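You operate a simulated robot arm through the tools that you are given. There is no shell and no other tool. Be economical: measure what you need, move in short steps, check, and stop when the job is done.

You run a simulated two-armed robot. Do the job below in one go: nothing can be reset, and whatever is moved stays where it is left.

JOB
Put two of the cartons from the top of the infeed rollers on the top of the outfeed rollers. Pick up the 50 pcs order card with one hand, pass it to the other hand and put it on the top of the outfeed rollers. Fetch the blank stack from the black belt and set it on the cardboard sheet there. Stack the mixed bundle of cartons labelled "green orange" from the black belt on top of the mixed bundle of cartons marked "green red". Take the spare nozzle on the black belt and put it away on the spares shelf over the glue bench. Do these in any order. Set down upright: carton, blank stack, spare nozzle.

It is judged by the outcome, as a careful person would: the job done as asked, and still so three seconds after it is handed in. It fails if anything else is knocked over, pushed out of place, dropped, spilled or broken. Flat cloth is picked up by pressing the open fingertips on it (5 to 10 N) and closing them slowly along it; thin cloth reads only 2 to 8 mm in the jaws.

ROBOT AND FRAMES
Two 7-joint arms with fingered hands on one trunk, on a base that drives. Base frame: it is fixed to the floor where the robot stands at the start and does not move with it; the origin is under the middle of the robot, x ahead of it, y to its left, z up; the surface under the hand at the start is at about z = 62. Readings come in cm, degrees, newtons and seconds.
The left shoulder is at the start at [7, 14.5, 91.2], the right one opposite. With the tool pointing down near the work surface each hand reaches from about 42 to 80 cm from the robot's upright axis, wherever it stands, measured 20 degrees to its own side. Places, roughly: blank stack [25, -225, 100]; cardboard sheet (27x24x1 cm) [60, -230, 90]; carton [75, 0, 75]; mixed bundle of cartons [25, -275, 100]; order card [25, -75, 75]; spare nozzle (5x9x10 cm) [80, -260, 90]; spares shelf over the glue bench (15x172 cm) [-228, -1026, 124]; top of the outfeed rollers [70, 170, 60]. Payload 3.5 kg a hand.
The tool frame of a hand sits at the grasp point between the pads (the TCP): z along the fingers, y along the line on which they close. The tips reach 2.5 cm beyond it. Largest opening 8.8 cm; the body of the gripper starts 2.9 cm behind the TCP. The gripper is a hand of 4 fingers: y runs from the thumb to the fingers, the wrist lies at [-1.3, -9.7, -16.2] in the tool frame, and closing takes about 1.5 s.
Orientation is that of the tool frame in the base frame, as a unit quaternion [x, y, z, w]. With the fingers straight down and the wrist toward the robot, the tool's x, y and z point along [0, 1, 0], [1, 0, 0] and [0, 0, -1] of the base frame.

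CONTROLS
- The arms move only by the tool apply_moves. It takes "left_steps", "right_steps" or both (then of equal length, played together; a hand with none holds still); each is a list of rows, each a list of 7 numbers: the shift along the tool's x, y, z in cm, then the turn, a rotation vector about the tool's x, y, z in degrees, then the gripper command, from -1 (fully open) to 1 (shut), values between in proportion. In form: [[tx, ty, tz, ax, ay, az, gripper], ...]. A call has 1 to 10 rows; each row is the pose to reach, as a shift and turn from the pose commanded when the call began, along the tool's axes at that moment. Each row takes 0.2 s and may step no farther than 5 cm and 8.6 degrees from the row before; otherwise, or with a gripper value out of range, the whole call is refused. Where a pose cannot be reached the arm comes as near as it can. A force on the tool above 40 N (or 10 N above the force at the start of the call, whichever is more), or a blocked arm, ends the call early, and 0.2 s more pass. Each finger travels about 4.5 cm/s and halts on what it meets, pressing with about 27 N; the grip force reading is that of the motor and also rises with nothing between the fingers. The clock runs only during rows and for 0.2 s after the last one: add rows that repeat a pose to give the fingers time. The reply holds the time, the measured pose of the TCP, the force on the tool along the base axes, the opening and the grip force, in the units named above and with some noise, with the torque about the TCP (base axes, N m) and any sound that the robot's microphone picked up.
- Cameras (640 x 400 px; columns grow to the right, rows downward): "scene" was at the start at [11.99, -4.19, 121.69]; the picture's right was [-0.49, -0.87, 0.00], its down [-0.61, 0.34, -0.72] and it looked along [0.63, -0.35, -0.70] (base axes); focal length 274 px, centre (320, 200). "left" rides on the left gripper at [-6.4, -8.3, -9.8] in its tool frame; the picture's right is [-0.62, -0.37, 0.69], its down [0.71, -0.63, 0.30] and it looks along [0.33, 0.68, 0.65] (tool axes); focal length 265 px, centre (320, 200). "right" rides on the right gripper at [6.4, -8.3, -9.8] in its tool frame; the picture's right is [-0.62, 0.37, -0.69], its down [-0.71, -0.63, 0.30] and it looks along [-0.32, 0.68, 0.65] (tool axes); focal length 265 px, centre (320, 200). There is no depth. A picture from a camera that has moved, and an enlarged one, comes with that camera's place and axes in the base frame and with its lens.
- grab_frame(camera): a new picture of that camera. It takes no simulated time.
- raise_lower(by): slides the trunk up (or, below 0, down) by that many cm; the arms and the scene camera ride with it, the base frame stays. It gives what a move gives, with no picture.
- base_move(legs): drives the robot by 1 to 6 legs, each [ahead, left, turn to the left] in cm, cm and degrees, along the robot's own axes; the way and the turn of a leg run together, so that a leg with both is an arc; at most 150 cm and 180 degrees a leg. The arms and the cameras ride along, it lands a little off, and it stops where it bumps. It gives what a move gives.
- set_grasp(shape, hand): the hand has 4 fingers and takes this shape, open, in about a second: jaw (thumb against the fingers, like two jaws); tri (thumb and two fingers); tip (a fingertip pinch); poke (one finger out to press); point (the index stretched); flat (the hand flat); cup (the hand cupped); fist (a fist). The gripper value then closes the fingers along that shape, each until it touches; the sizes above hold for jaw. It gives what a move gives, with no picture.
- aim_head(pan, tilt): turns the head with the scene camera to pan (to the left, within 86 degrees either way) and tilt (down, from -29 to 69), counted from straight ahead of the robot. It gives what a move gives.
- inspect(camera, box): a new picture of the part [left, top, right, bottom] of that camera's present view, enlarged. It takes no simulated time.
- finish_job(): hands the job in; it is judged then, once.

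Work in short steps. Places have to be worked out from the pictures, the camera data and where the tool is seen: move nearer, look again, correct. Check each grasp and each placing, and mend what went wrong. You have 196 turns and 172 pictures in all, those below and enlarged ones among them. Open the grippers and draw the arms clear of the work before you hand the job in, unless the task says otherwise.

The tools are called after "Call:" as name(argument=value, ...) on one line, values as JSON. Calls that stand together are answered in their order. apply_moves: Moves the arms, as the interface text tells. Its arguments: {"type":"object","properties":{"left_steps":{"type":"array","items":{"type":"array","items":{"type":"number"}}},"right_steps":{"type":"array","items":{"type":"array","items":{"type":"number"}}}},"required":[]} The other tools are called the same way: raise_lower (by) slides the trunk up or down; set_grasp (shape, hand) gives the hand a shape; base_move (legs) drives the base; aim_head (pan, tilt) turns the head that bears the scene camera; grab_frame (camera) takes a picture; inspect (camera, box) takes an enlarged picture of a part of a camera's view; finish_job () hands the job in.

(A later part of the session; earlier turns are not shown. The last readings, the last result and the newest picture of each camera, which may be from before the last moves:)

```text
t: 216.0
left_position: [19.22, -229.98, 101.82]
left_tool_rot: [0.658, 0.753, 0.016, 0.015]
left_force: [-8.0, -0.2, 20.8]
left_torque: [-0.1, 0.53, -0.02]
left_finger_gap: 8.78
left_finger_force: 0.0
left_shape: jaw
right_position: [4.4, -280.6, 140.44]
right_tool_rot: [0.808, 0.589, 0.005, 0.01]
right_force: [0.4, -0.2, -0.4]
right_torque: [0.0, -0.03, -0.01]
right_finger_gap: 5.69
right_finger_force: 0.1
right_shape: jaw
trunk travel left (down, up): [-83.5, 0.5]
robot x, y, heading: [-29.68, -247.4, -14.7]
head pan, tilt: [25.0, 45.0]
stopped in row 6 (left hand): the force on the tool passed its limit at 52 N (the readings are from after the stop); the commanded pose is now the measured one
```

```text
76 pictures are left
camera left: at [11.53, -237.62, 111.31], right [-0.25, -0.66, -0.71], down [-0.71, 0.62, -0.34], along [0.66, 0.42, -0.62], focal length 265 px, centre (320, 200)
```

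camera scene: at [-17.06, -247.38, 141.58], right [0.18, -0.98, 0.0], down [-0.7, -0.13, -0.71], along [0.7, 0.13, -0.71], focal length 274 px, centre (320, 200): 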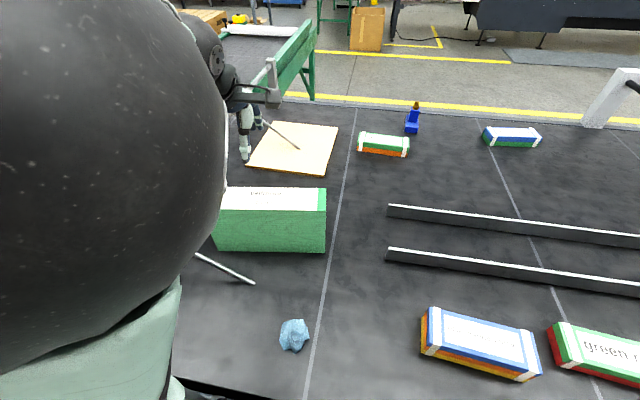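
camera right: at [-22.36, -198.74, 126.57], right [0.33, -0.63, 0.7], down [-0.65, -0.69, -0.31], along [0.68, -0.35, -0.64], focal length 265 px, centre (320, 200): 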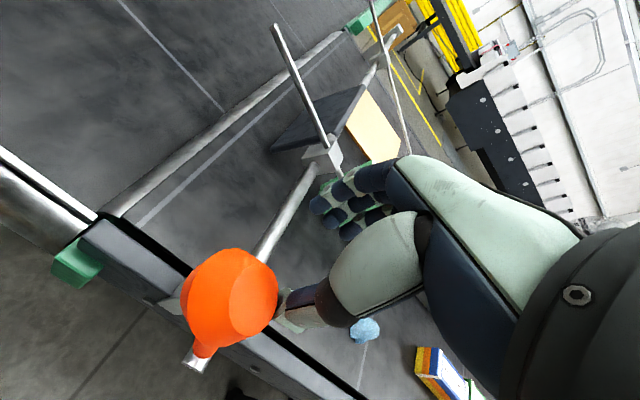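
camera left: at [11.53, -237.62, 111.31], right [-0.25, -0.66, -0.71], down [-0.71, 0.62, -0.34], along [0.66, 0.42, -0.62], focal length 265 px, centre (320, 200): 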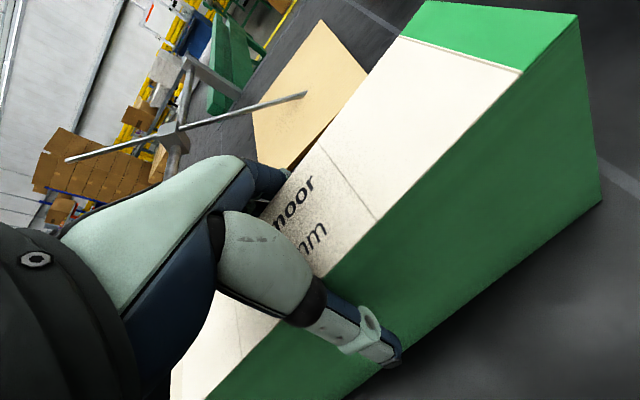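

Palm touched the stack's top; fingers are astride. Ease up 0.7 cm and close.

Call:
apply_moves(left_steps=[[0, 0, -0.4, 0, 0, 0, -1], [0, 0, -0.7, 0, 0, 0, -1], [0, 0, -0.7, 0, 0, 0, -0.7], [0, 0, -0.7, 0, 0, 0, -0.4], [0, 0, -0.7, 0, 0, 0, 0], [0, 0, -0.7, 0, 0, 0, 0.2], [0, 0, -0.7, 0, 0, 0, 0.2], [0, 0, -0.7, 0, 0, 0, 0.2]])

Call:
grab_frame(camera="left")

```text
t: 217.8
left_position: [19.59, -229.98, 102.2]
left_tool_rot: [0.657, 0.753, 0.014, 0.014]
left_force: [-0.7, 0.3, 0.6]
left_torque: [0.12, -0.28, -0.09]
left_finger_gap: 5.93
left_finger_force: 26.9
left_shape: jaw
right_position: [5.0, -280.55, 140.21]
right_tool_rot: [0.808, 0.589, 0.003, 0.009]
right_force: [-0.1, 0.2, 0.9]
right_torque: [-0.02, -0.02, -0.01]
right_finger_gap: 5.7
right_finger_force: 0.0
right_shape: jaw
trunk travel left (down, up): [-83.5, 0.5]
robot x, y, heading: [-29.68, -247.5, -14.8]
head pan, tilt: [25.0, 45.0]
```

```text
75 pictures are left
camera left: at [11.97, -237.54, 111.75], right [-0.25, -0.66, -0.7], down [-0.71, 0.62, -0.33], along [0.66, 0.42, -0.63], focal length 265 px, centre (320, 200)
```

left: 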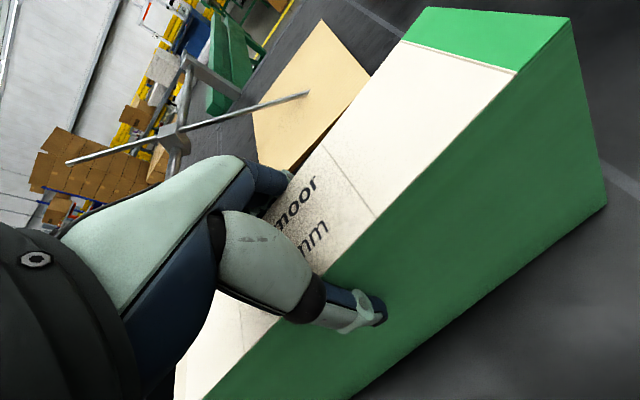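

Gripped at 5.9 cm. Lift 3 cm and check.

Call:
apply_moves(left_steps=[[0, 0, -0.5, 0, 0, 0, 0.4], [0, 0, -1, 0, 0, 0, 0.4], [0, 0, -2, 0, 0, 0, 0.4], [0, 0, -3, 0, 0, 0, 0.4], [0, 0, -3, 0, 0, 0, 0.4]])

Call:
grab_frame(camera="scene")

```text
t: 219.0
left_position: [19.79, -230.05, 105.03]
left_tool_rot: [0.657, 0.753, 0.013, 0.013]
left_force: [-0.2, -0.2, -14.7]
left_torque: [-0.05, -0.07, 0.01]
left_finger_gap: 5.92
left_finger_force: 27.5
left_shape: jaw
right_position: [5.27, -280.4, 140.31]
right_tool_rot: [0.808, 0.589, 0.003, 0.008]
right_force: [0.7, -0.2, 0.4]
right_torque: [0.02, -0.03, -0.01]
right_finger_gap: 5.72
right_finger_force: 0.1
right_shape: jaw
trunk travel left (down, up): [-83.5, 0.5]
robot x, y, heading: [-29.76, -247.4, -14.6]
head pan, tilt: [25.0, 45.0]
```

```text
74 pictures are left
camera scene: at [-16.77, -247.29, 157.54], right [0.18, -0.98, 0.0], down [-0.7, -0.13, -0.71], along [0.69, 0.13, -0.71], focal length 274 px, centre (320, 200)
```

scene: 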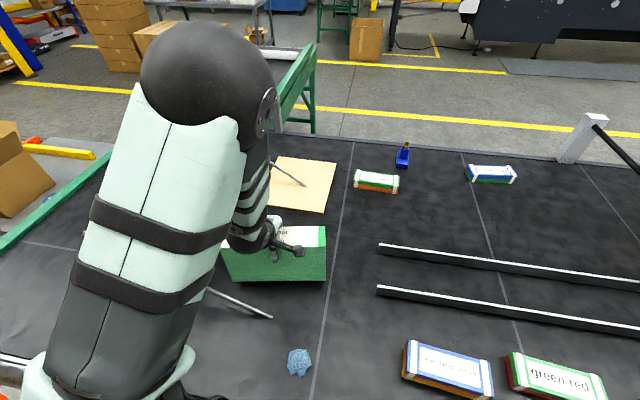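

Lifted, 1.5 kg, steady. Raise a bit, turn the base −9° for reach, then carry the stack toward the sheet's near strip.

Call:
apply_moves(left_steps=[[0, 0, -2, 0, 0, 0, 0.5], [0, 0, -4, 0, 0, 0, 0.5], [0, 0, -4, 0, 0, 0, 0.5]])

Call:
base_move(legs=[[0, 0, -9]])

```text
t: 219.8
left_position: [19.71, -229.92, 109.03]
left_tool_rot: [0.657, 0.753, 0.013, 0.012]
left_force: [-0.1, 0.2, -14.6]
left_torque: [-0.03, -0.11, -0.02]
left_finger_gap: 5.91
left_finger_force: 26.8
left_shape: jaw
right_position: [5.33, -280.39, 140.39]
right_tool_rot: [0.808, 0.589, 0.003, 0.008]
right_force: [0.2, 0.7, 0.0]
right_torque: [-0.01, 0.02, -0.01]
right_finger_gap: 5.68
right_finger_force: 0.1
right_shape: jaw
trunk travel left (down, up): [-83.5, 0.5]
robot x, y, heading: [-29.81, -247.32, -14.8]
head pan, tilt: [25.0, 45.0]
```

```text
t: 220.8
left_position: [21.82, -237.76, 108.94]
left_tool_rot: [0.714, 0.699, 0.01, 0.015]
left_force: [-0.9, 0.2, -13.6]
left_torque: [0.02, -0.07, 0.01]
left_finger_gap: 5.89
left_finger_force: 27.4
left_shape: jaw
right_position: [-0.31, -285.33, 140.3]
right_tool_rot: [0.852, 0.524, 0.001, 0.01]
right_force: [0.0, -0.6, -0.5]
right_torque: [0.01, 0.0, -0.01]
right_finger_gap: 5.7
right_finger_force: 0.0
right_shape: jaw
trunk travel left (down, up): [-83.5, 0.5]
robot x, y, heading: [-29.7, -247.24, -23.8]
head pan, tilt: [25.0, 45.0]
```

Call:
apply_moves(left_steps=[[1.7, 3.8, 0, 0, 0, 0, 0.5], [3.5, 7.6, 0, 0, 0, 0, 0.5], [5.3, 11.5, 0, 0, 0, 0, 0.5], [7.1, 15.3, 0, 0, 0, 0, 0.5], [8.9, 19.1, 0, 0, 0, 0, 0.5], [10.6, 23, 0, 0, 0, 0, 0.5], [12.4, 26.8, 0, 0, 0, 0, 0.5], [12.4, 26.8, 3, 0, 0, 0, 0.5], [12.4, 26.8, 3, 0, 0, 0, 0.5]])

Call:
aim_head(pan=35, tilt=40)

Call:
grab_frame(camera="scene")

Call:
grab_frame(camera="left")

```text
t: 222.8
left_position: [49.02, -226.16, 106.58]
left_tool_rot: [0.715, 0.699, 0.011, 0.013]
left_force: [-0.2, 0.7, -13.8]
left_torque: [0.02, -0.06, 0.02]
left_finger_gap: 5.82
left_finger_force: 26.3
left_shape: jaw
right_position: [-0.27, -285.38, 140.31]
right_tool_rot: [0.852, 0.523, 0.003, 0.009]
right_force: [0.6, 0.4, -0.4]
right_torque: [-0.01, -0.01, 0.0]
right_finger_gap: 5.69
right_finger_force: 0.1
right_shape: jaw
trunk travel left (down, up): [-83.5, 0.5]
robot x, y, heading: [-29.65, -247.82, -23.8]
head pan, tilt: [25.0, 45.0]
```

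```text
t: 223.6
left_position: [48.98, -225.99, 106.62]
left_tool_rot: [0.714, 0.699, 0.01, 0.013]
left_force: [-0.1, 0.9, -13.2]
left_torque: [-0.02, -0.13, -0.02]
left_finger_gap: 5.82
left_finger_force: 26.9
left_shape: jaw
right_position: [-0.2, -285.48, 140.34]
right_tool_rot: [0.852, 0.524, 0.002, 0.01]
right_force: [-0.2, -0.3, -0.5]
right_torque: [0.05, 0.01, -0.03]
right_finger_gap: 5.69
right_finger_force: 0.1
right_shape: jaw
trunk travel left (down, up): [-83.5, 0.5]
robot x, y, heading: [-29.84, -247.24, -23.7]
head pan, tilt: [35.0, 40.0]
```

```text
73 pictures are left
camera scene: at [-16.59, -247.81, 158.26], right [0.19, -0.98, 0.0], down [-0.63, -0.12, -0.76], along [0.75, 0.15, -0.65], focal length 274 px, centre (320, 200)
```

scene: 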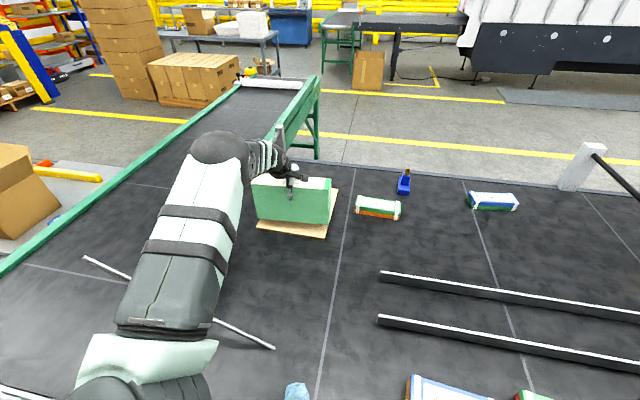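

```text
72 pictures are left
camera left: at [40.23, -232.35, 116.24], right [-0.36, -0.61, -0.7], down [-0.6, 0.73, -0.33], along [0.71, 0.31, -0.63], focal length 265 px, centre (320, 200)
```

left: 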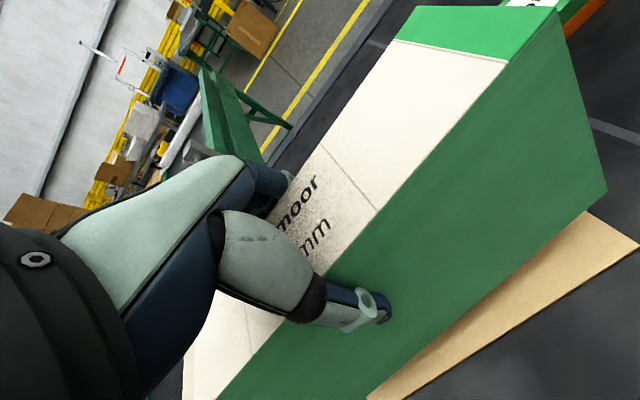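

Call:
inspect(camera="scene", box=[230, 150, 360, 250])

```text
4.00 times, centred on (295, 200) of scene
camera zoom: at [-16.59, -247.81, 158.26], right [0.19, -0.98, 0.0], down [-0.63, -0.12, -0.76], along [0.75, 0.15, -0.65], focal length 1096 px, centre (420, 200)
```

zoom: 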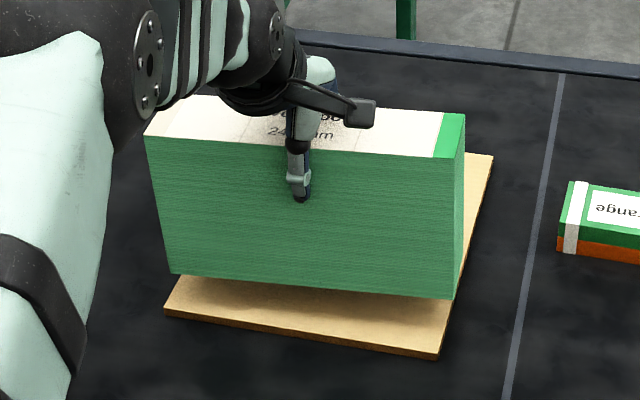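

Nearly aligned; shift 0.4 cm left and lower gently to contact.

Call:
apply_moves(left_steps=[[0.4, 0, 1, 0, 0, 0, 0.5], [0.4, 0, 2, 0, 0, 0, 0.5], [0.4, 0, 2.7, 0, 0, 0, 0.5], [0.4, 0, 3.1, 0, 0, 0, 0.5], [0.4, 0, 3.1, 0, 0, 0, 0.5]])

```text
t: 224.8
left_position: [49.26, -225.68, 103.61]
left_tool_rot: [0.714, 0.7, 0.011, 0.013]
left_force: [0.2, 0.1, -13.8]
left_torque: [-0.05, -0.08, 0.03]
left_finger_gap: 5.81
left_finger_force: 26.7
left_shape: jaw
right_position: [-0.27, -285.26, 140.16]
right_tool_rot: [0.852, 0.524, 0.001, 0.008]
right_force: [0.2, -0.2, 0.0]
right_torque: [-0.01, -0.01, -0.03]
right_finger_gap: 5.71
right_finger_force: 0.1
right_shape: jaw
trunk travel left (down, up): [-83.5, 0.5]
robot x, y, heading: [-29.86, -247.24, -23.7]
head pan, tilt: [35.0, 40.0]
```

Call:
apply_moves(left_steps=[[0, 0, 0.3, 0, 0, 0, 0.5], [0, 0, 0.6, 0, 0, 0, 0.5], [0, 0, 0.9, 0, 0, 0, 0.5], [0, 0, 0.9, 0, 0, 0, 0.5]])

Call:
inspect(camera="scene", box=[230, 150, 360, 250])

```text
t: 225.8
left_position: [49.0, -225.88, 103.19]
left_tool_rot: [0.714, 0.699, 0.014, 0.016]
left_force: [-0.4, -0.4, 3.9]
left_torque: [0.14, -0.43, 0.0]
left_finger_gap: 5.81
left_finger_force: 27.1
left_shape: jaw
right_position: [-0.7, -285.63, 140.34]
right_tool_rot: [0.852, 0.524, 0.003, 0.009]
right_force: [-0.9, 0.4, -0.1]
right_torque: [-0.01, 0.02, 0.01]
right_finger_gap: 5.69
right_finger_force: 0.1
right_shape: jaw
trunk travel left (down, up): [-83.5, 0.5]
robot x, y, heading: [-29.58, -247.58, -23.8]
head pan, tilt: [35.0, 40.0]
```

```text
4.00 times, centred on (295, 200) of scene
camera zoom: at [-17.07, -247.95, 158.32], right [0.19, -0.98, 0.0], down [-0.63, -0.12, -0.77], along [0.75, 0.15, -0.64], focal length 1096 px, centre (420, 200)
```

zoom: 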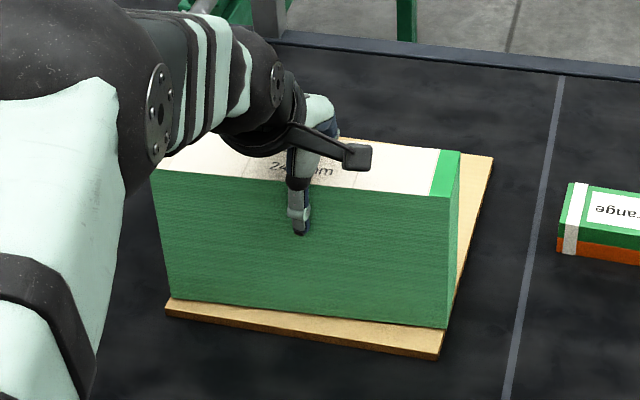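

The stack rests on the sheet. Release and lift the hand straight up.

Call:
apply_moves(left_steps=[[0, 0, -0.1, 0, 0, 0, 0.2], [0, 0, -0.2, 0, 0, 0, -0.1], [0, 0, -0.2, 0, 0, 0, -0.4], [0, 0, -0.2, 0, 0, 0, -0.8], [0, 0, -0.2, 0, 0, 0, -0.8], [0, 0, -1.5, 0, 0, 0, -0.8], [0, 0, -4, 0, 0, 0, -0.8], [0, 0, -8, 0, 0, 0, -0.8], [0, 0, -12, 0, 0, 0, -0.8], [0, -2, -16, 0, 0, 0, -0.8]])

Call:
grab_frame(camera="scene")

```text
t: 228.0
left_position: [46.24, -225.84, 119.0]
left_tool_rot: [0.714, 0.7, 0.013, 0.015]
left_force: [0.6, 0.7, 0.4]
left_torque: [0.01, -0.04, -0.02]
left_finger_gap: 7.91
left_finger_force: 0.0
left_shape: jaw
right_position: [-0.9, -285.53, 140.23]
right_tool_rot: [0.852, 0.523, 0.004, 0.01]
right_force: [-1.1, 0.0, 0.1]
right_torque: [0.0, -0.04, -0.02]
right_finger_gap: 5.7
right_finger_force: 0.1
right_shape: jaw
trunk travel left (down, up): [-83.5, 0.5]
robot x, y, heading: [-29.89, -247.14, -23.9]
head pan, tilt: [35.0, 40.0]
```

```text
69 pictures are left
camera scene: at [-17.25, -247.95, 158.32], right [0.19, -0.98, 0.0], down [-0.63, -0.12, -0.77], along [0.75, 0.15, -0.64], focal length 274 px, centre (320, 200)
```

scene: 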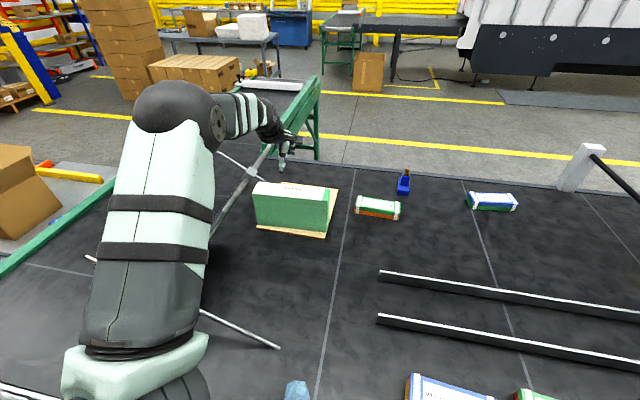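

Stack is placed. With the trunk fully raised the chest may clear the belt top; look down to judge how much closer I could get for the bundle.

Call:
aim_head(pan=0, tilt=69)

Call:
grab_frame(camera="scene")

```text
t: 229.0
left_position: [46.42, -225.75, 118.73]
left_tool_rot: [0.715, 0.699, 0.012, 0.013]
left_force: [0.9, -0.5, -0.6]
left_torque: [-0.03, -0.01, 0.05]
left_finger_gap: 7.91
left_finger_force: 0.1
left_shape: jaw
right_position: [-0.46, -285.43, 140.3]
right_tool_rot: [0.852, 0.524, 0.003, 0.009]
right_force: [-0.4, 0.8, 0.9]
right_torque: [-0.01, 0.01, 0.01]
right_finger_gap: 5.68
right_finger_force: 0.0
right_shape: jaw
trunk travel left (down, up): [-83.5, 0.5]
robot x, y, heading: [-29.66, -247.3, -23.7]
head pan, tilt: [0.0, 68.8]
```

```text
68 pictures are left
camera scene: at [-20.08, -251.78, 154.68], right [-0.4, -0.92, 0.0], down [-0.85, 0.38, -0.36], along [0.33, -0.15, -0.93], focal length 274 px, centre (320, 200)
```

scene: 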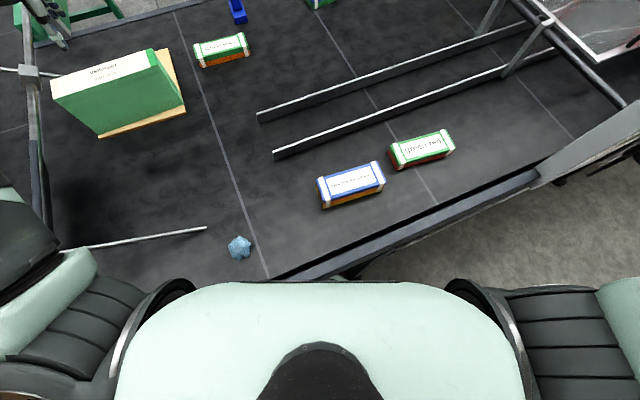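

The bundle and nozzle lie too far across for this side, so I'll go round to the far side. First retract the left hand away from the gate, then back straight off in −x.

Call:
apply_moves(left_steps=[[-4, -2, -0.5, 0, 0, 2, -0.3], [-8, -4, -1, 0, 0, 4, -0.3], [-12, -6, -2, 0, 0, 6, -0.3], [-15, -9, -3, 0, 0, 8, -0.3], [-17, -12, -4, 0, 0, 10, -0.3], [-18, -15, -5, 0, 0, 12, -0.3], [-18, -16, -5, 0, 0, 14, -0.3]])

Call:
base_move(legs=[[-41, -18, 0], [0, 0, 23.7]])

Call:
raise_lower(by=-20)

```text
t: 230.6
left_position: [29.79, -243.32, 123.45]
left_tool_rot: [0.795, 0.607, 0.014, 0.013]
left_force: [-0.6, -0.9, -0.4]
left_torque: [0.02, 0.0, -0.03]
left_finger_gap: 5.75
left_finger_force: 0.0
left_shape: jaw
right_position: [-0.55, -285.48, 140.35]
right_tool_rot: [0.852, 0.524, 0.003, 0.009]
right_force: [0.1, 0.7, 0.6]
right_torque: [0.0, -0.02, 0.01]
right_finger_gap: 5.71
right_finger_force: 0.1
right_shape: jaw
trunk travel left (down, up): [-83.5, 0.5]
robot x, y, heading: [-29.59, -247.52, -23.8]
head pan, tilt: [0.0, 68.8]
```

```text
t: 234.5
left_position: [-21.09, -220.39, 123.5]
left_tool_rot: [0.654, 0.756, 0.016, 0.008]
left_force: [-0.3, -0.7, -0.1]
left_torque: [0.03, -0.01, 0.03]
left_finger_gap: 5.77
left_finger_force: 0.1
left_shape: jaw
right_position: [-32.16, -271.26, 140.29]
right_tool_rot: [0.727, 0.687, 0.005, 0.008]
right_force: [0.6, 0.2, 0.3]
right_torque: [0.03, 0.02, 0.01]
right_finger_gap: 5.67
right_finger_force: 0.1
right_shape: jaw
trunk travel left (down, up): [-83.5, 0.5]
robot x, y, heading: [-74.25, -247.82, -0.0]
head pan, tilt: [0.0, 68.8]
```

```text
t: 236.7
left_position: [-21.13, -220.3, 103.55]
left_tool_rot: [0.654, 0.757, 0.016, 0.009]
left_force: [0.2, -0.1, 1.0]
left_torque: [0.01, -0.01, 0.01]
left_finger_gap: 5.76
left_finger_force: 0.1
left_shape: jaw
right_position: [-32.05, -271.35, 120.29]
right_tool_rot: [0.726, 0.687, 0.005, 0.01]
right_force: [-0.8, -0.4, -0.2]
right_torque: [-0.03, 0.02, 0.02]
right_finger_gap: 5.69
right_finger_force: 0.0
right_shape: jaw
trunk travel left (down, up): [-63.5, 20.5]
robot x, y, heading: [-74.01, -248.01, -0.3]
head pan, tilt: [0.0, 68.8]
```

Look toward −y to learn the route to the glue bench and whether there is a shorter way around.

Call:
aim_head(pan=-75, tilt=8)

Call:
grab_frame(camera="scene")

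```text
t: 238.1
left_position: [-21.03, -220.28, 103.33]
left_tool_rot: [0.654, 0.756, 0.017, 0.009]
left_force: [0.2, 0.1, -0.4]
left_torque: [-0.02, 0.03, 0.02]
left_finger_gap: 5.74
left_finger_force: 0.1
left_shape: jaw
right_position: [-32.12, -271.11, 120.42]
right_tool_rot: [0.727, 0.687, 0.005, 0.009]
right_force: [0.5, -1.0, -0.8]
right_torque: [0.02, 0.0, -0.01]
right_finger_gap: 5.69
right_finger_force: 0.1
right_shape: jaw
trunk travel left (down, up): [-63.5, 20.5]
robot x, y, heading: [-73.93, -247.8, -0.2]
head pan, tilt: [-75.0, 8.0]
```

```text
67 pictures are left
camera scene: at [-66.86, -256.98, 143.38], right [-0.97, -0.26, 0.0], down [-0.04, 0.14, -0.99], along [0.25, -0.96, -0.14], focal length 274 px, centre (320, 200)
```

scene: 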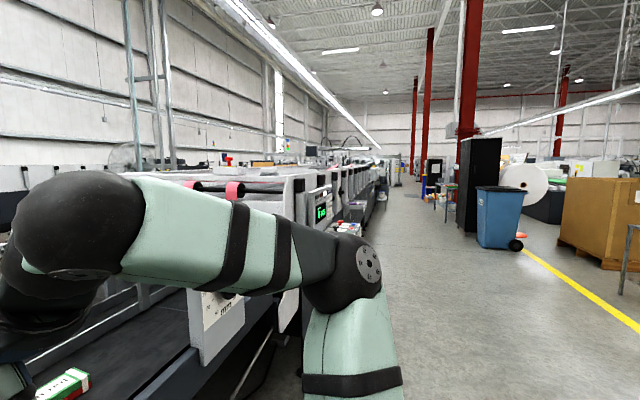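

The machine line blocks the other way, so I go round by the outfeed end. First the legs back north, trunk up for hand clearance.

Call:
raise_lower(by=8)

Call:
base_move(legs=[[0, 125, 0], [0, 125, 0], [30, 103, 0]])

```text
t: 239.3
left_position: [-21.2, -220.26, 111.37]
left_tool_rot: [0.654, 0.757, 0.016, 0.01]
left_force: [0.0, 0.5, 0.3]
left_torque: [-0.01, -0.02, 0.0]
left_finger_gap: 5.76
left_finger_force: 0.0
left_shape: jaw
right_position: [-32.12, -271.19, 128.41]
right_tool_rot: [0.727, 0.687, 0.006, 0.008]
right_force: [0.6, 0.1, -0.1]
right_torque: [0.01, 0.02, 0.01]
right_finger_gap: 5.67
right_finger_force: 0.0
right_shape: jaw
trunk travel left (down, up): [-71.5, 12.5]
robot x, y, heading: [-73.91, -247.83, -0.2]
head pan, tilt: [-75.0, 8.0]
```

```text
t: 241.4
left_position: [-20.68, -203.33, 111.7]
left_tool_rot: [0.671, 0.741, 0.014, 0.018]
left_force: [10.1, -13.3, 3.6]
left_torque: [0.54, 0.23, -0.66]
left_finger_gap: 5.79
left_finger_force: 0.0
left_shape: jaw
right_position: [-31.96, -252.64, 128.3]
right_tool_rot: [0.728, 0.685, 0.004, 0.008]
right_force: [-0.3, 0.0, 0.6]
right_torque: [-0.04, 0.01, 0.0]
right_finger_gap: 5.69
right_finger_force: 0.0
right_shape: jaw
trunk travel left (down, up): [-71.5, 12.5]
robot x, y, heading: [-73.87, -229.05, -0.5]
head pan, tilt: [-75.0, 8.0]
stopped in leg 1: the force on the tool passed its limit at 51 N (the readings are from after the stop); the commanded pose is now the measured one
```

I touched the orange handle again; step right, back off 25 cm, then continue.

Call:
base_move(legs=[[-3, -6, 0], [-25, 0, 0], [0, 120, 0], [0, 120, 0]])

Call:
aim_head(pan=-60, tilt=25)

Call:
grab_frame(camera="scene")

```text
t: 245.8
left_position: [-48.26, -183.64, 111.99]
left_tool_rot: [0.67, 0.742, 0.017, 0.017]
left_force: [-0.3, 0.3, -0.5]
left_torque: [0.0, -0.02, 0.02]
left_finger_gap: 5.73
left_finger_force: 0.0
left_shape: jaw
right_position: [-60.25, -233.32, 128.65]
right_tool_rot: [0.731, 0.682, 0.007, 0.009]
right_force: [-0.2, 0.5, 0.1]
right_torque: [0.0, -0.01, -0.02]
right_finger_gap: 5.72
right_finger_force: 0.0
right_shape: jaw
trunk travel left (down, up): [-71.5, 12.5]
robot x, y, heading: [-100.89, -209.24, -1.0]
head pan, tilt: [-75.0, 8.0]
stopped in leg 3: the robot was blocked; the commanded pose is now the measured one
```

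```text
t: 246.6
left_position: [-47.35, -183.39, 111.54]
left_tool_rot: [0.669, 0.743, 0.014, 0.014]
left_force: [0.5, 0.1, 0.7]
left_torque: [-0.01, -0.01, 0.0]
left_finger_gap: 5.76
left_finger_force: 0.0
left_shape: jaw
right_position: [-59.1, -233.0, 128.21]
right_tool_rot: [0.732, 0.682, 0.003, 0.007]
right_force: [-0.8, -0.2, 0.1]
right_torque: [-0.01, -0.02, 0.0]
right_finger_gap: 5.67
right_finger_force: 0.1
right_shape: jaw
trunk travel left (down, up): [-71.5, 12.5]
robot x, y, heading: [-100.78, -209.16, -0.8]
head pan, tilt: [-60.0, 25.0]
```

```text
66 pictures are left
camera scene: at [-91.38, -217.47, 148.63], right [-0.87, -0.49, 0.0], down [-0.21, 0.37, -0.91], along [0.44, -0.79, -0.42], focal length 274 px, centre (320, 200)
```

scene: 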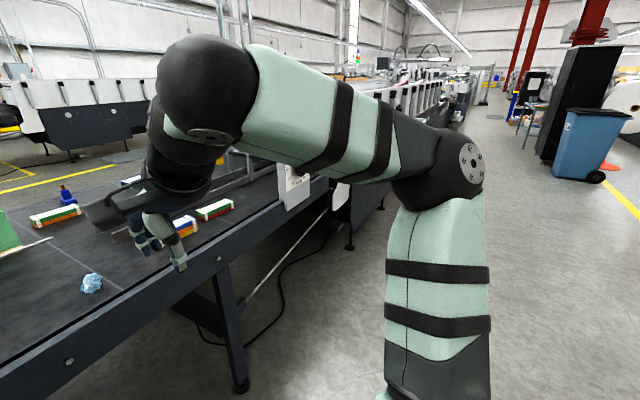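

The base touched the trolley on the left. Look at it.

Call:
base_move(legs=[[10, -4, 0.9], [12, 0, 0]])

Call:
aim_head(pan=86, tilt=40)

Call:
grab_frame(camera="scene")

```text
t: 248.6
left_position: [-26.53, -186.89, 111.6]
left_tool_rot: [0.664, 0.747, 0.014, 0.014]
left_force: [0.6, -0.8, 0.5]
left_torque: [0.02, -0.01, -0.01]
left_finger_gap: 5.74
left_finger_force: 0.2
left_shape: jaw
right_position: [-37.44, -236.73, 128.23]
right_tool_rot: [0.726, 0.687, 0.005, 0.008]
right_force: [0.0, 0.0, -0.2]
right_torque: [0.02, 0.07, -0.01]
right_finger_gap: 5.73
right_finger_force: 0.0
right_shape: jaw
trunk travel left (down, up): [-71.5, 12.5]
robot x, y, heading: [-79.62, -213.75, -0.4]
head pan, tilt: [-60.0, 25.0]
```

```text
t: 250.9
left_position: [-26.34, -186.65, 111.61]
left_tool_rot: [0.664, 0.747, 0.014, 0.014]
left_force: [-0.7, 0.2, 0.5]
left_torque: [-0.03, 0.0, 0.01]
left_finger_gap: 5.75
left_finger_force: 0.1
left_shape: jaw
right_position: [-37.25, -236.61, 128.28]
right_tool_rot: [0.727, 0.687, 0.004, 0.008]
right_force: [-0.1, 0.1, 0.3]
right_torque: [-0.01, 0.02, -0.02]
right_finger_gap: 5.69
right_finger_force: 0.0
right_shape: jaw
trunk travel left (down, up): [-71.5, 12.5]
robot x, y, heading: [-79.15, -213.15, 0.1]
head pan, tilt: [85.9, 40.0]
```

```text
65 pictures are left
camera scene: at [-73.92, -205.07, 146.3], right [1.0, -0.07, 0.0], down [-0.05, -0.64, -0.77], along [0.06, 0.76, -0.64], focal length 274 px, centre (320, 200)
```

scene: 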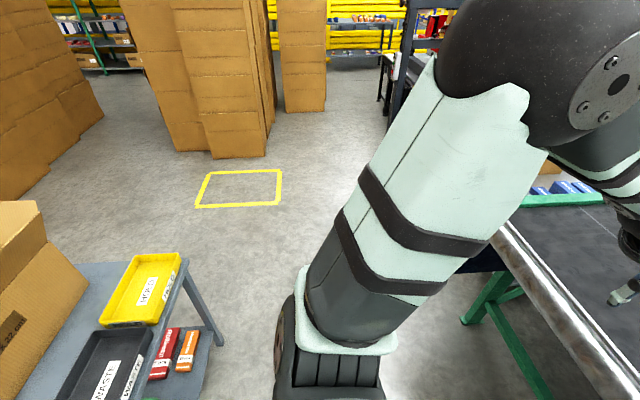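

Trolley looks undisturbed. Squeeze along x≈−72 and continue north.

Call:
base_move(legs=[[7, 0, 0], [0, 115, 0], [0, 100, 0], [32, 104, 0]])

```text
t: 267.2
left_position: [17.53, 129.15, 111.49]
left_tool_rot: [0.668, 0.744, 0.014, 0.014]
left_force: [0.1, 0.2, 0.2]
left_torque: [-0.04, 0.02, 0.02]
left_finger_gap: 5.74
left_finger_force: 0.1
left_shape: jaw
right_position: [6.11, 79.47, 128.4]
right_tool_rot: [0.73, 0.684, 0.003, 0.007]
right_force: [-0.4, -0.1, 0.3]
right_torque: [-0.02, -0.01, -0.02]
right_finger_gap: 5.68
right_finger_force: 0.0
right_shape: jaw
trunk travel left (down, up): [-71.5, 12.5]
robot x, y, heading: [-35.49, 103.36, -0.5]
head pan, tilt: [85.9, 40.0]
```

Call:
base_move(legs=[[24, 20, 0.5], [9, 42, 0], [2, 75, 0]])

Call:
aim_head(pan=0, tilt=20)

Call:
grab_frame(camera="scene")

```text
t: 275.2
left_position: [51.43, 267.93, 111.59]
left_tool_rot: [0.66, 0.751, 0.015, 0.014]
left_force: [-0.9, -0.2, 0.1]
left_torque: [0.03, -0.01, 0.02]
left_finger_gap: 5.76
left_finger_force: 0.0
left_shape: jaw
right_position: [40.98, 217.88, 128.18]
right_tool_rot: [0.724, 0.69, 0.004, 0.007]
right_force: [0.3, 0.0, -0.4]
right_torque: [0.02, 0.01, -0.01]
right_finger_gap: 5.7
right_finger_force: 0.0
right_shape: jaw
trunk travel left (down, up): [-71.5, 12.5]
robot x, y, heading: [-1.24, 240.89, 0.7]
head pan, tilt: [85.9, 40.0]
```

```text
t: 276.9
left_position: [51.49, 267.89, 111.58]
left_tool_rot: [0.661, 0.75, 0.014, 0.014]
left_force: [-1.0, -0.9, -0.4]
left_torque: [-0.01, 0.04, 0.03]
left_finger_gap: 5.76
left_finger_force: 0.1
left_shape: jaw
right_position: [40.92, 217.82, 128.29]
right_tool_rot: [0.723, 0.691, 0.004, 0.007]
right_force: [0.3, -0.3, 0.1]
right_torque: [0.03, -0.03, 0.0]
right_finger_gap: 5.7
right_finger_force: 0.1
right_shape: jaw
trunk travel left (down, up): [-71.5, 12.5]
robot x, y, heading: [-1.21, 241.09, 0.7]
head pan, tilt: [0.0, 20.0]
```

```text
64 pictures are left
camera scene: at [12.83, 240.78, 149.44], right [0.01, -1.0, 0.0], down [-0.34, 0.0, -0.94], along [0.94, 0.01, -0.34], focal length 274 px, centre (320, 200)
```

scene: 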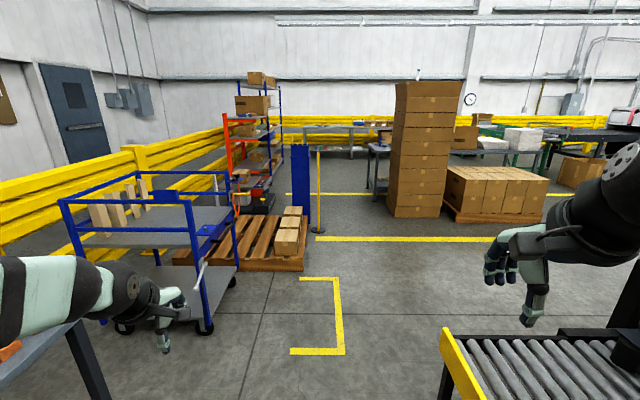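

The floor ahead is open. Drive to x≈175, turn right to face −y, and go down behind the sealer.

Call:
base_move(legs=[[150, 0, -0.7], [27, 0, 0], [0, 0, -90], [140, 0, 0]])

Call:
grab_frame(camera="scene")

```text
t: 296.3
left_position: [211.9, 49.21, 111.61]
left_tool_rot: [0.996, 0.081, 0.001, 0.021]
left_force: [-0.1, -0.9, 1.0]
left_torque: [0.02, 0.0, 0.01]
left_finger_gap: 5.75
left_finger_force: 0.2
left_shape: jaw
right_position: [161.6, 57.97, 128.21]
right_tool_rot: [1.0, -0.005, -0.002, 0.01]
right_force: [0.0, 0.3, -0.2]
right_torque: [-0.02, -0.01, -0.01]
right_finger_gap: 5.7
right_finger_force: 0.0
right_shape: jaw
trunk travel left (down, up): [-71.5, 12.5]
robot x, y, heading: [183.21, 100.51, -87.4]
head pan, tilt: [0.0, 20.0]
```

```text
63 pictures are left
camera scene: at [183.46, 86.49, 149.44], right [-1.0, -0.04, 0.0], down [-0.01, 0.34, -0.94], along [0.04, -0.94, -0.34], focal length 274 px, centre (320, 200)
```

scene: 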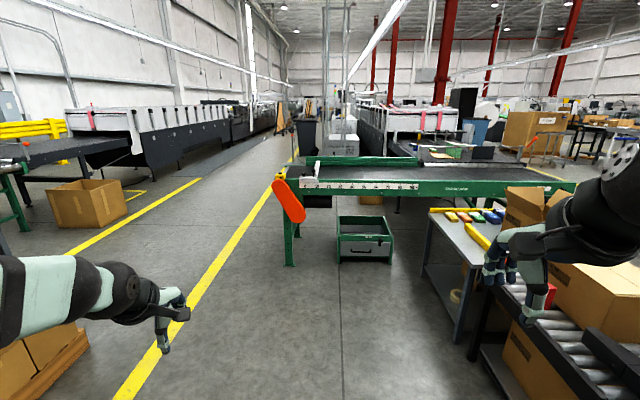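

Conveyor's end is at x≈225; open corridor beyond it. Drive diagonally to x≈275 and down to y≈−235.

Call:
base_move(legs=[[125, 90, -2.6], [140, 0, 0], [65, 0, 0]])

Call:
aim_head(pan=-60, tilt=25)

Call:
grab_frame(camera="scene")

```text
refused: leg 1 is longer than a leg can be; nothing moved
```

```text
t: 297.6
left_position: [211.92, 49.2, 111.61]
left_tool_rot: [0.996, 0.081, 0.001, 0.02]
left_force: [0.5, 0.2, 0.5]
left_torque: [-0.02, -0.01, 0.01]
left_finger_gap: 5.72
left_finger_force: 0.0
left_shape: jaw
right_position: [161.61, 57.96, 128.22]
right_tool_rot: [1.0, -0.005, -0.001, 0.008]
right_force: [-0.6, -0.1, -0.1]
right_torque: [0.01, -0.01, 0.01]
right_finger_gap: 5.69
right_finger_force: 0.0
right_shape: jaw
trunk travel left (down, up): [-71.5, 12.5]
robot x, y, heading: [183.1, 100.77, -87.6]
head pan, tilt: [-60.0, 25.0]
```

```text
62 pictures are left
camera scene: at [175.29, 90.78, 148.63], right [-0.54, 0.84, 0.0], down [0.36, 0.23, -0.91], along [-0.76, -0.49, -0.42], focal length 274 px, centre (320, 200)
```

scene: 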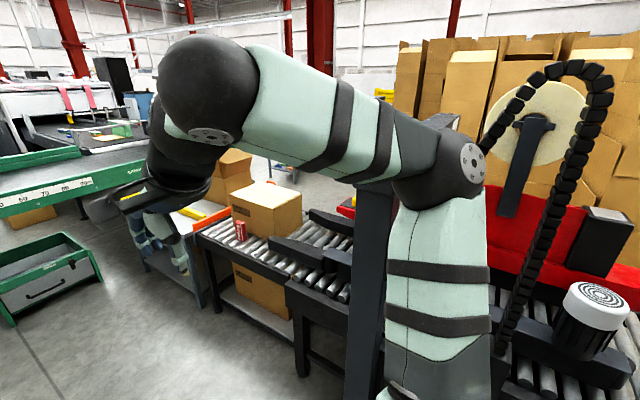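

Leg too long; split it.

Call:
base_move(legs=[[80, 60, -2.4], [45, 32, 0], [130, 0, 0], [72, 0, 0]])

Call:
aim_head(pan=-65, tilt=22)

Call:
grab_frame(camera="scene")

```text
t: 315.3
left_position: [299.02, -280.78, 111.51]
left_tool_rot: [0.999, 0.048, 0.0, 0.02]
left_force: [-0.1, 0.1, 0.1]
left_torque: [0.01, -0.02, -0.01]
left_finger_gap: 5.73
left_finger_force: 0.1
left_shape: jaw
right_position: [249.39, -268.88, 128.33]
right_tool_rot: [0.999, -0.038, -0.002, 0.008]
right_force: [-0.1, 1.3, -0.4]
right_torque: [-0.04, -0.02, 0.0]
right_finger_gap: 5.68
right_finger_force: 0.1
right_shape: jaw
trunk travel left (down, up): [-71.5, 12.5]
robot x, y, heading: [273.53, -227.46, -91.2]
head pan, tilt: [-60.0, 25.0]
```

```text
t: 316.0
left_position: [299.05, -280.84, 111.62]
left_tool_rot: [0.999, 0.049, 0.0, 0.02]
left_force: [-1.0, 0.0, -0.1]
left_torque: [-0.03, 0.02, 0.0]
left_finger_gap: 5.76
left_finger_force: 0.1
left_shape: jaw
right_position: [249.41, -268.89, 128.26]
right_tool_rot: [0.999, -0.038, -0.002, 0.008]
right_force: [0.6, -0.6, 0.4]
right_torque: [-0.01, 0.0, 0.01]
right_finger_gap: 5.7
right_finger_force: 0.1
right_shape: jaw
trunk travel left (down, up): [-71.5, 12.5]
robot x, y, heading: [273.38, -227.29, -91.1]
head pan, tilt: [-65.0, 22.0]
```

```text
61 pictures are left
camera scene: at [264.73, -236.31, 149.11], right [-0.4, 0.91, 0.0], down [0.34, 0.15, -0.93], along [-0.85, -0.37, -0.37], focal length 274 px, centre (320, 200)
```

scene: 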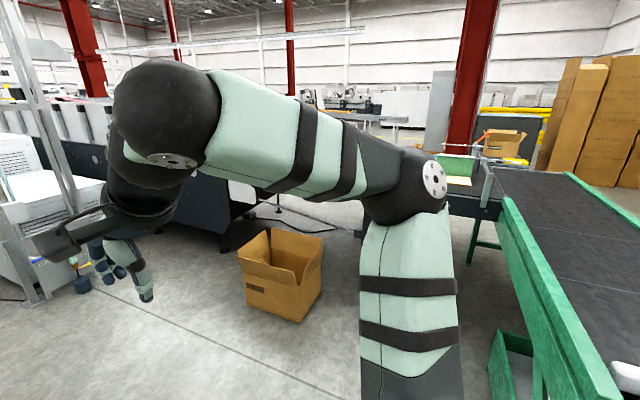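

Facing the far side: an open box stands on the floor near (110,-330), conveyor side at y≈−190. Turn to face −x and approach at y≈−252.

Call:
base_move(legs=[[0, 0, -88.8], [0, 26, 0], [110, 0, 0]])

Call:
aim_head(pan=0, tilt=42)

Call:
grab_frame(camera="scene")

```text
t: 326.7
left_position: [113.7, -282.92, 111.61]
left_tool_rot: [0.755, -0.656, -0.013, 0.014]
left_force: [-1.2, -0.5, 0.6]
left_torque: [0.01, 0.01, -0.02]
left_finger_gap: 5.75
left_finger_force: 0.0
left_shape: jaw
right_position: [123.68, -232.82, 128.26]
right_tool_rot: [-0.695, 0.719, 0.008, -0.005]
right_force: [-0.3, 0.2, -0.5]
right_torque: [0.01, 0.0, 0.01]
right_finger_gap: 5.7
right_finger_force: 0.0
right_shape: jaw
trunk travel left (down, up): [-71.5, 12.5]
robot x, y, heading: [166.2, -254.83, -178.8]
head pan, tilt: [-65.0, 22.0]
```

```text
t: 328.1
left_position: [113.69, -282.96, 111.57]
left_tool_rot: [0.755, -0.655, -0.014, 0.015]
left_force: [-1.1, 0.3, 0.2]
left_torque: [0.0, -0.01, 0.0]
left_finger_gap: 5.76
left_finger_force: 0.0
left_shape: jaw
right_position: [123.54, -232.92, 128.28]
right_tool_rot: [-0.695, 0.719, 0.007, -0.005]
right_force: [0.6, 0.2, -0.1]
right_torque: [-0.01, -0.04, 0.0]
right_finger_gap: 5.69
right_finger_force: 0.1
right_shape: jaw
trunk travel left (down, up): [-71.5, 12.5]
robot x, y, heading: [166.35, -255.16, -178.7]
head pan, tilt: [0.0, 42.0]
```

```text
60 pictures are left
camera scene: at [152.53, -255.72, 146.0], right [-0.02, 1.0, 0.0], down [0.67, 0.01, -0.74], along [-0.74, -0.02, -0.67], focal length 274 px, centre (320, 200)
```

scene: 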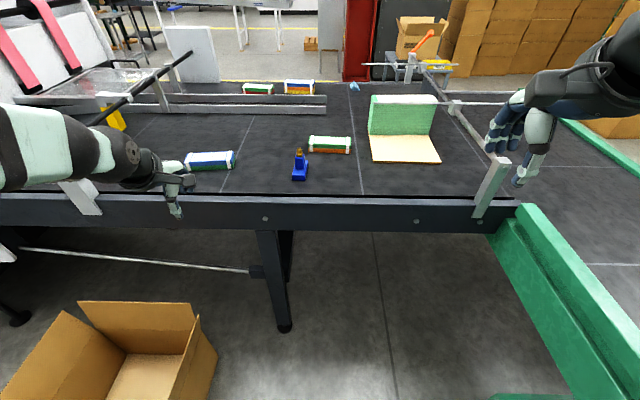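

Great view: nozzle ≈(78,-264), green‑orange ≈(61,-254). Move ahead 42 cm and lower the trunk a bit.

Call:
base_move(legs=[[42, 3, -1.2]])

Call:
aim_head(pan=0, tilt=50)

Call:
grab_frame(camera="scene")

Call:
inspect(camera="scene", box=[230, 90, 390, 230])

```text
t: 330.6
left_position: [71.85, -284.87, 111.65]
left_tool_rot: [0.746, -0.666, -0.015, 0.016]
left_force: [-0.3, 0.2, 0.4]
left_torque: [-0.06, -0.01, -0.01]
left_finger_gap: 5.72
left_finger_force: 0.2
left_shape: jaw
right_position: [83.14, -234.94, 128.39]
right_tool_rot: [-0.685, 0.728, 0.007, -0.006]
right_force: [-0.8, -0.8, -0.9]
right_torque: [0.0, -0.02, 0.02]
right_finger_gap: 5.66
right_finger_force: 0.0
right_shape: jaw
trunk travel left (down, up): [-71.5, 12.5]
robot x, y, heading: [124.63, -258.15, 179.6]
head pan, tilt: [0.0, 42.0]
```

```text
t: 331.3
left_position: [71.82, -284.84, 111.52]
left_tool_rot: [0.745, -0.666, -0.014, 0.015]
left_force: [-0.1, 0.1, -0.6]
left_torque: [0.02, 0.0, 0.02]
left_finger_gap: 5.74
left_finger_force: 0.1
left_shape: jaw
right_position: [82.94, -234.92, 128.28]
right_tool_rot: [-0.685, 0.729, 0.007, -0.004]
right_force: [-0.4, -0.6, 0.5]
right_torque: [0.01, 0.06, -0.01]
right_finger_gap: 5.69
right_finger_force: 0.1
right_shape: jaw
trunk travel left (down, up): [-71.5, 12.5]
robot x, y, heading: [124.48, -258.69, 179.8]
head pan, tilt: [0.0, 50.0]
```

```text
59 pictures are left
camera scene: at [111.89, -258.69, 144.88], right [0.01, 1.0, 0.0], down [0.77, -0.01, -0.64], along [-0.64, 0.0, -0.77], focal length 274 px, centre (320, 200)
```

scene: 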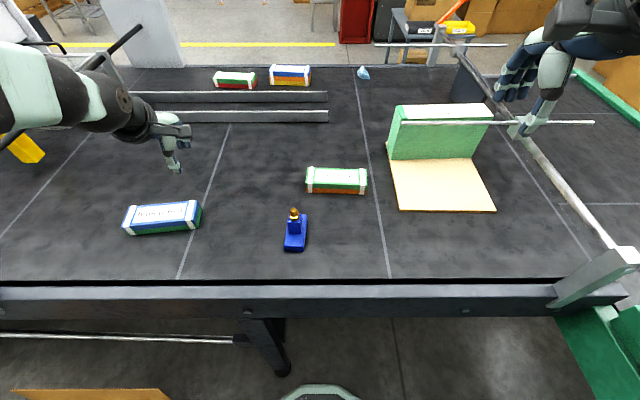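

```text
2.86 times, centred on (310, 160) of scene
camera zoom: at [111.89, -258.69, 144.88], right [0.01, 1.0, 0.0], down [0.77, -0.01, -0.64], along [-0.64, 0.0, -0.77], focal length 782 px, centre (349, 314)
```

zoom: 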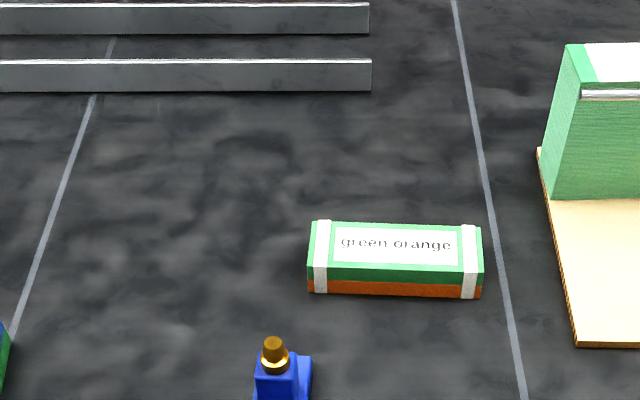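

Bundle "green orange": 16.4×5.8×~4 cm, centre (60,-254.5), aligned with the hand. Move the right hand above it.

Call:
apply_moves(right_steps=[[3, 3.1, 1, 0, 0, 0, -0.8], [6, 6.2, 3, 0, 0, 0, -0.8], [9, 9.3, 5, 0, 0, 0, -0.8], [12, 12.4, 7, 0, 0, 0, -0.8], [15, 15.5, 9, 0, 0, 0, -0.8], [18, 18.6, 11, 0, 0, 0, -0.8], [20.9, 21.8, 13, 0, 0, 0, -0.8], [20.9, 21.8, 17, 0, 0, 0, -0.8], [20.9, 21.8, 21.5, 0, 0, 0, -0.8], [20.9, 21.8, 23, 0, 0, 0, -0.8]])

Call:
grab_frame(camera="right")

Call:
inspect(camera="scene", box=[260, 150, 400, 260])

```text
t: 333.5
left_position: [71.77, -284.97, 111.62]
left_tool_rot: [0.745, -0.666, -0.015, 0.013]
left_force: [0.6, -0.6, -0.1]
left_torque: [0.02, 0.01, -0.01]
left_finger_gap: 5.74
left_finger_force: 0.0
left_shape: jaw
right_position: [59.56, -254.6, 105.51]
right_tool_rot: [-0.685, 0.728, 0.006, -0.005]
right_force: [-1.1, 0.4, -0.9]
right_torque: [0.02, -0.01, 0.0]
right_finger_gap: 7.92
right_finger_force: 0.1
right_shape: jaw
trunk travel left (down, up): [-71.5, 12.5]
robot x, y, heading: [124.97, -258.39, 179.5]
head pan, tilt: [0.0, 50.0]
```

```text
57 pictures are left
camera right: at [67.53, -261.51, 115.19], right [-0.32, 0.64, 0.7], down [0.67, 0.68, -0.31], along [-0.67, 0.37, -0.64], focal length 265 px, centre (320, 200)
```

right: 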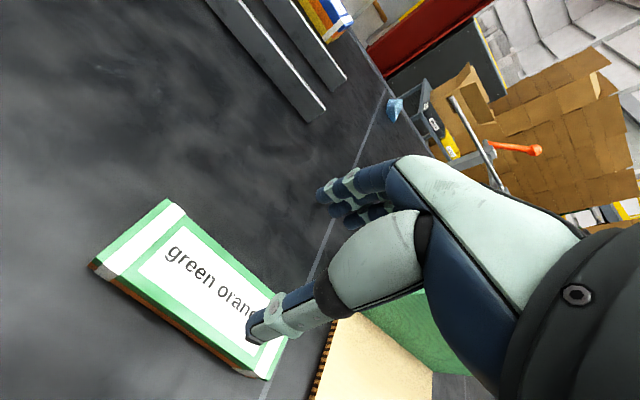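

```text
3.64 times, centred on (330, 205) of scene
camera zoom: at [111.84, -258.78, 144.87], right [0.01, 1.0, 0.0], down [0.77, 0.0, -0.64], along [-0.64, 0.0, -0.77], focal length 996 px, centre (284, 182)
```

zoom: 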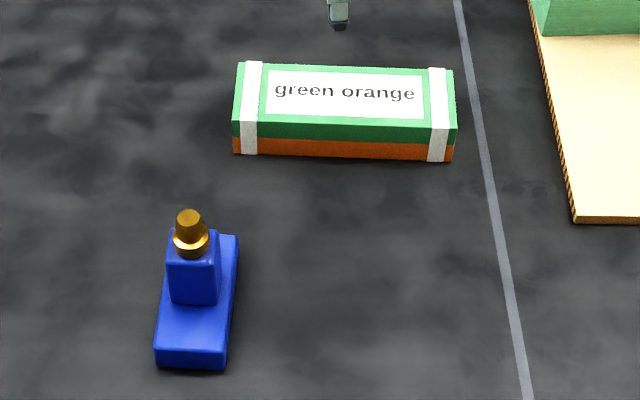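

Descend onto the bundle (centre refined to 60.4,-254).

Call:
apply_moves(right_steps=[[-0.4, -0.7, 4, 0, 0, 0, -0.8], [-0.4, -0.7, 8, 0, 0, 0, -0.8], [-0.4, -0.7, 11, 0, 0, 0, -0.8], [-0.4, -0.7, 12.5, 0, 0, 0, -0.8], [-0.4, -0.7, 13, 0, 0, 0, -0.8], [-0.4, -0.7, 13, 0, 0, 0, -0.8]])

Call:
grab_frame(camera="right")

```text
t: 334.9
left_position: [71.83, -284.94, 111.7]
left_tool_rot: [0.746, -0.666, -0.015, 0.015]
left_force: [-0.3, 1.1, -0.1]
left_torque: [0.01, 0.02, -0.03]
left_finger_gap: 5.72
left_finger_force: 0.1
left_shape: jaw
right_position: [60.14, -253.99, 92.67]
right_tool_rot: [-0.686, 0.728, 0.008, -0.005]
right_force: [4.1, -0.9, 6.2]
right_torque: [-0.02, -0.13, 0.02]
right_finger_gap: 7.92
right_finger_force: 0.0
right_shape: jaw
trunk travel left (down, up): [-71.5, 12.5]
robot x, y, heading: [124.72, -258.62, 179.7]
head pan, tilt: [0.0, 50.0]
```

```text
55 pictures are left
camera right: at [68.19, -261.0, 102.31], right [-0.32, 0.64, 0.7], down [0.67, 0.68, -0.31], along [-0.67, 0.37, -0.64], focal length 265 px, centre (320, 200)
```

right: 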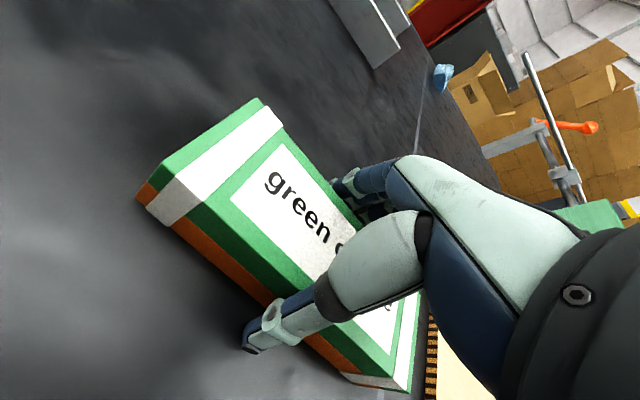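

Astride. Shift 0.8 cm toward the bundle's middle and close.

Call:
apply_moves(right_steps=[[0.4, 0, -0.3, 0, 0, 0, -0.8], [0.8, 0, -0.3, 0, 0, 0, -0.8], [0.8, 0, -0.3, 0, 0, 0, -0.5], [0.8, 0, -0.3, 0, 0, 0, -0.2], [0.8, 0, -0.3, 0, 0, 0, 0.1], [0.8, 0, -0.3, 0, 0, 0, 0.3], [0.8, 0, -0.3, 0, 0, 0, 0.3], [0.8, 0, -0.8, 0, 0, 0, 0.3], [0.8, 0, -2, 0, 0, 0, 0.3], [0.8, 0, -4, 0, 0, 0, 0.3]])

Call:
grab_frame(camera="right")

```text
t: 337.1
left_position: [71.77, -284.87, 111.61]
left_tool_rot: [0.746, -0.666, -0.014, 0.013]
left_force: [0.3, 0.4, -0.1]
left_torque: [0.01, -0.01, 0.0]
left_finger_gap: 5.73
left_finger_force: 0.0
left_shape: jaw
right_position: [60.1, -254.95, 96.6]
right_tool_rot: [-0.685, 0.728, 0.007, -0.003]
right_force: [-0.4, -0.1, -0.2]
right_torque: [-0.02, 0.01, 0.01]
right_finger_gap: 5.39
right_finger_force: 27.0
right_shape: jaw
trunk travel left (down, up): [-71.5, 12.5]
robot x, y, heading: [124.71, -258.55, 179.5]
head pan, tilt: [0.0, 50.0]
```

```text
54 pictures are left
camera right: at [68.16, -261.81, 106.2], right [-0.32, 0.64, 0.7], down [0.67, 0.68, -0.31], along [-0.67, 0.37, -0.64], focal length 265 px, centre (320, 200)
```

right: 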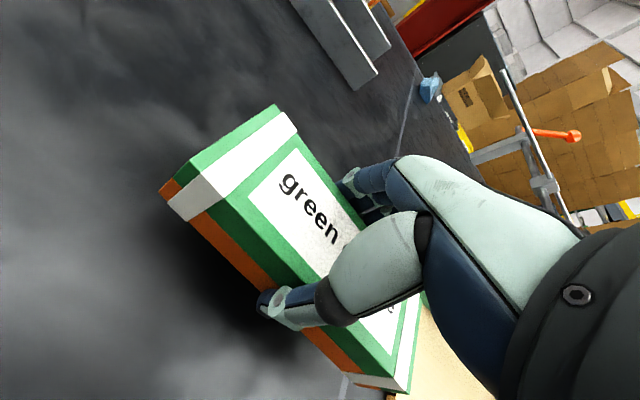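

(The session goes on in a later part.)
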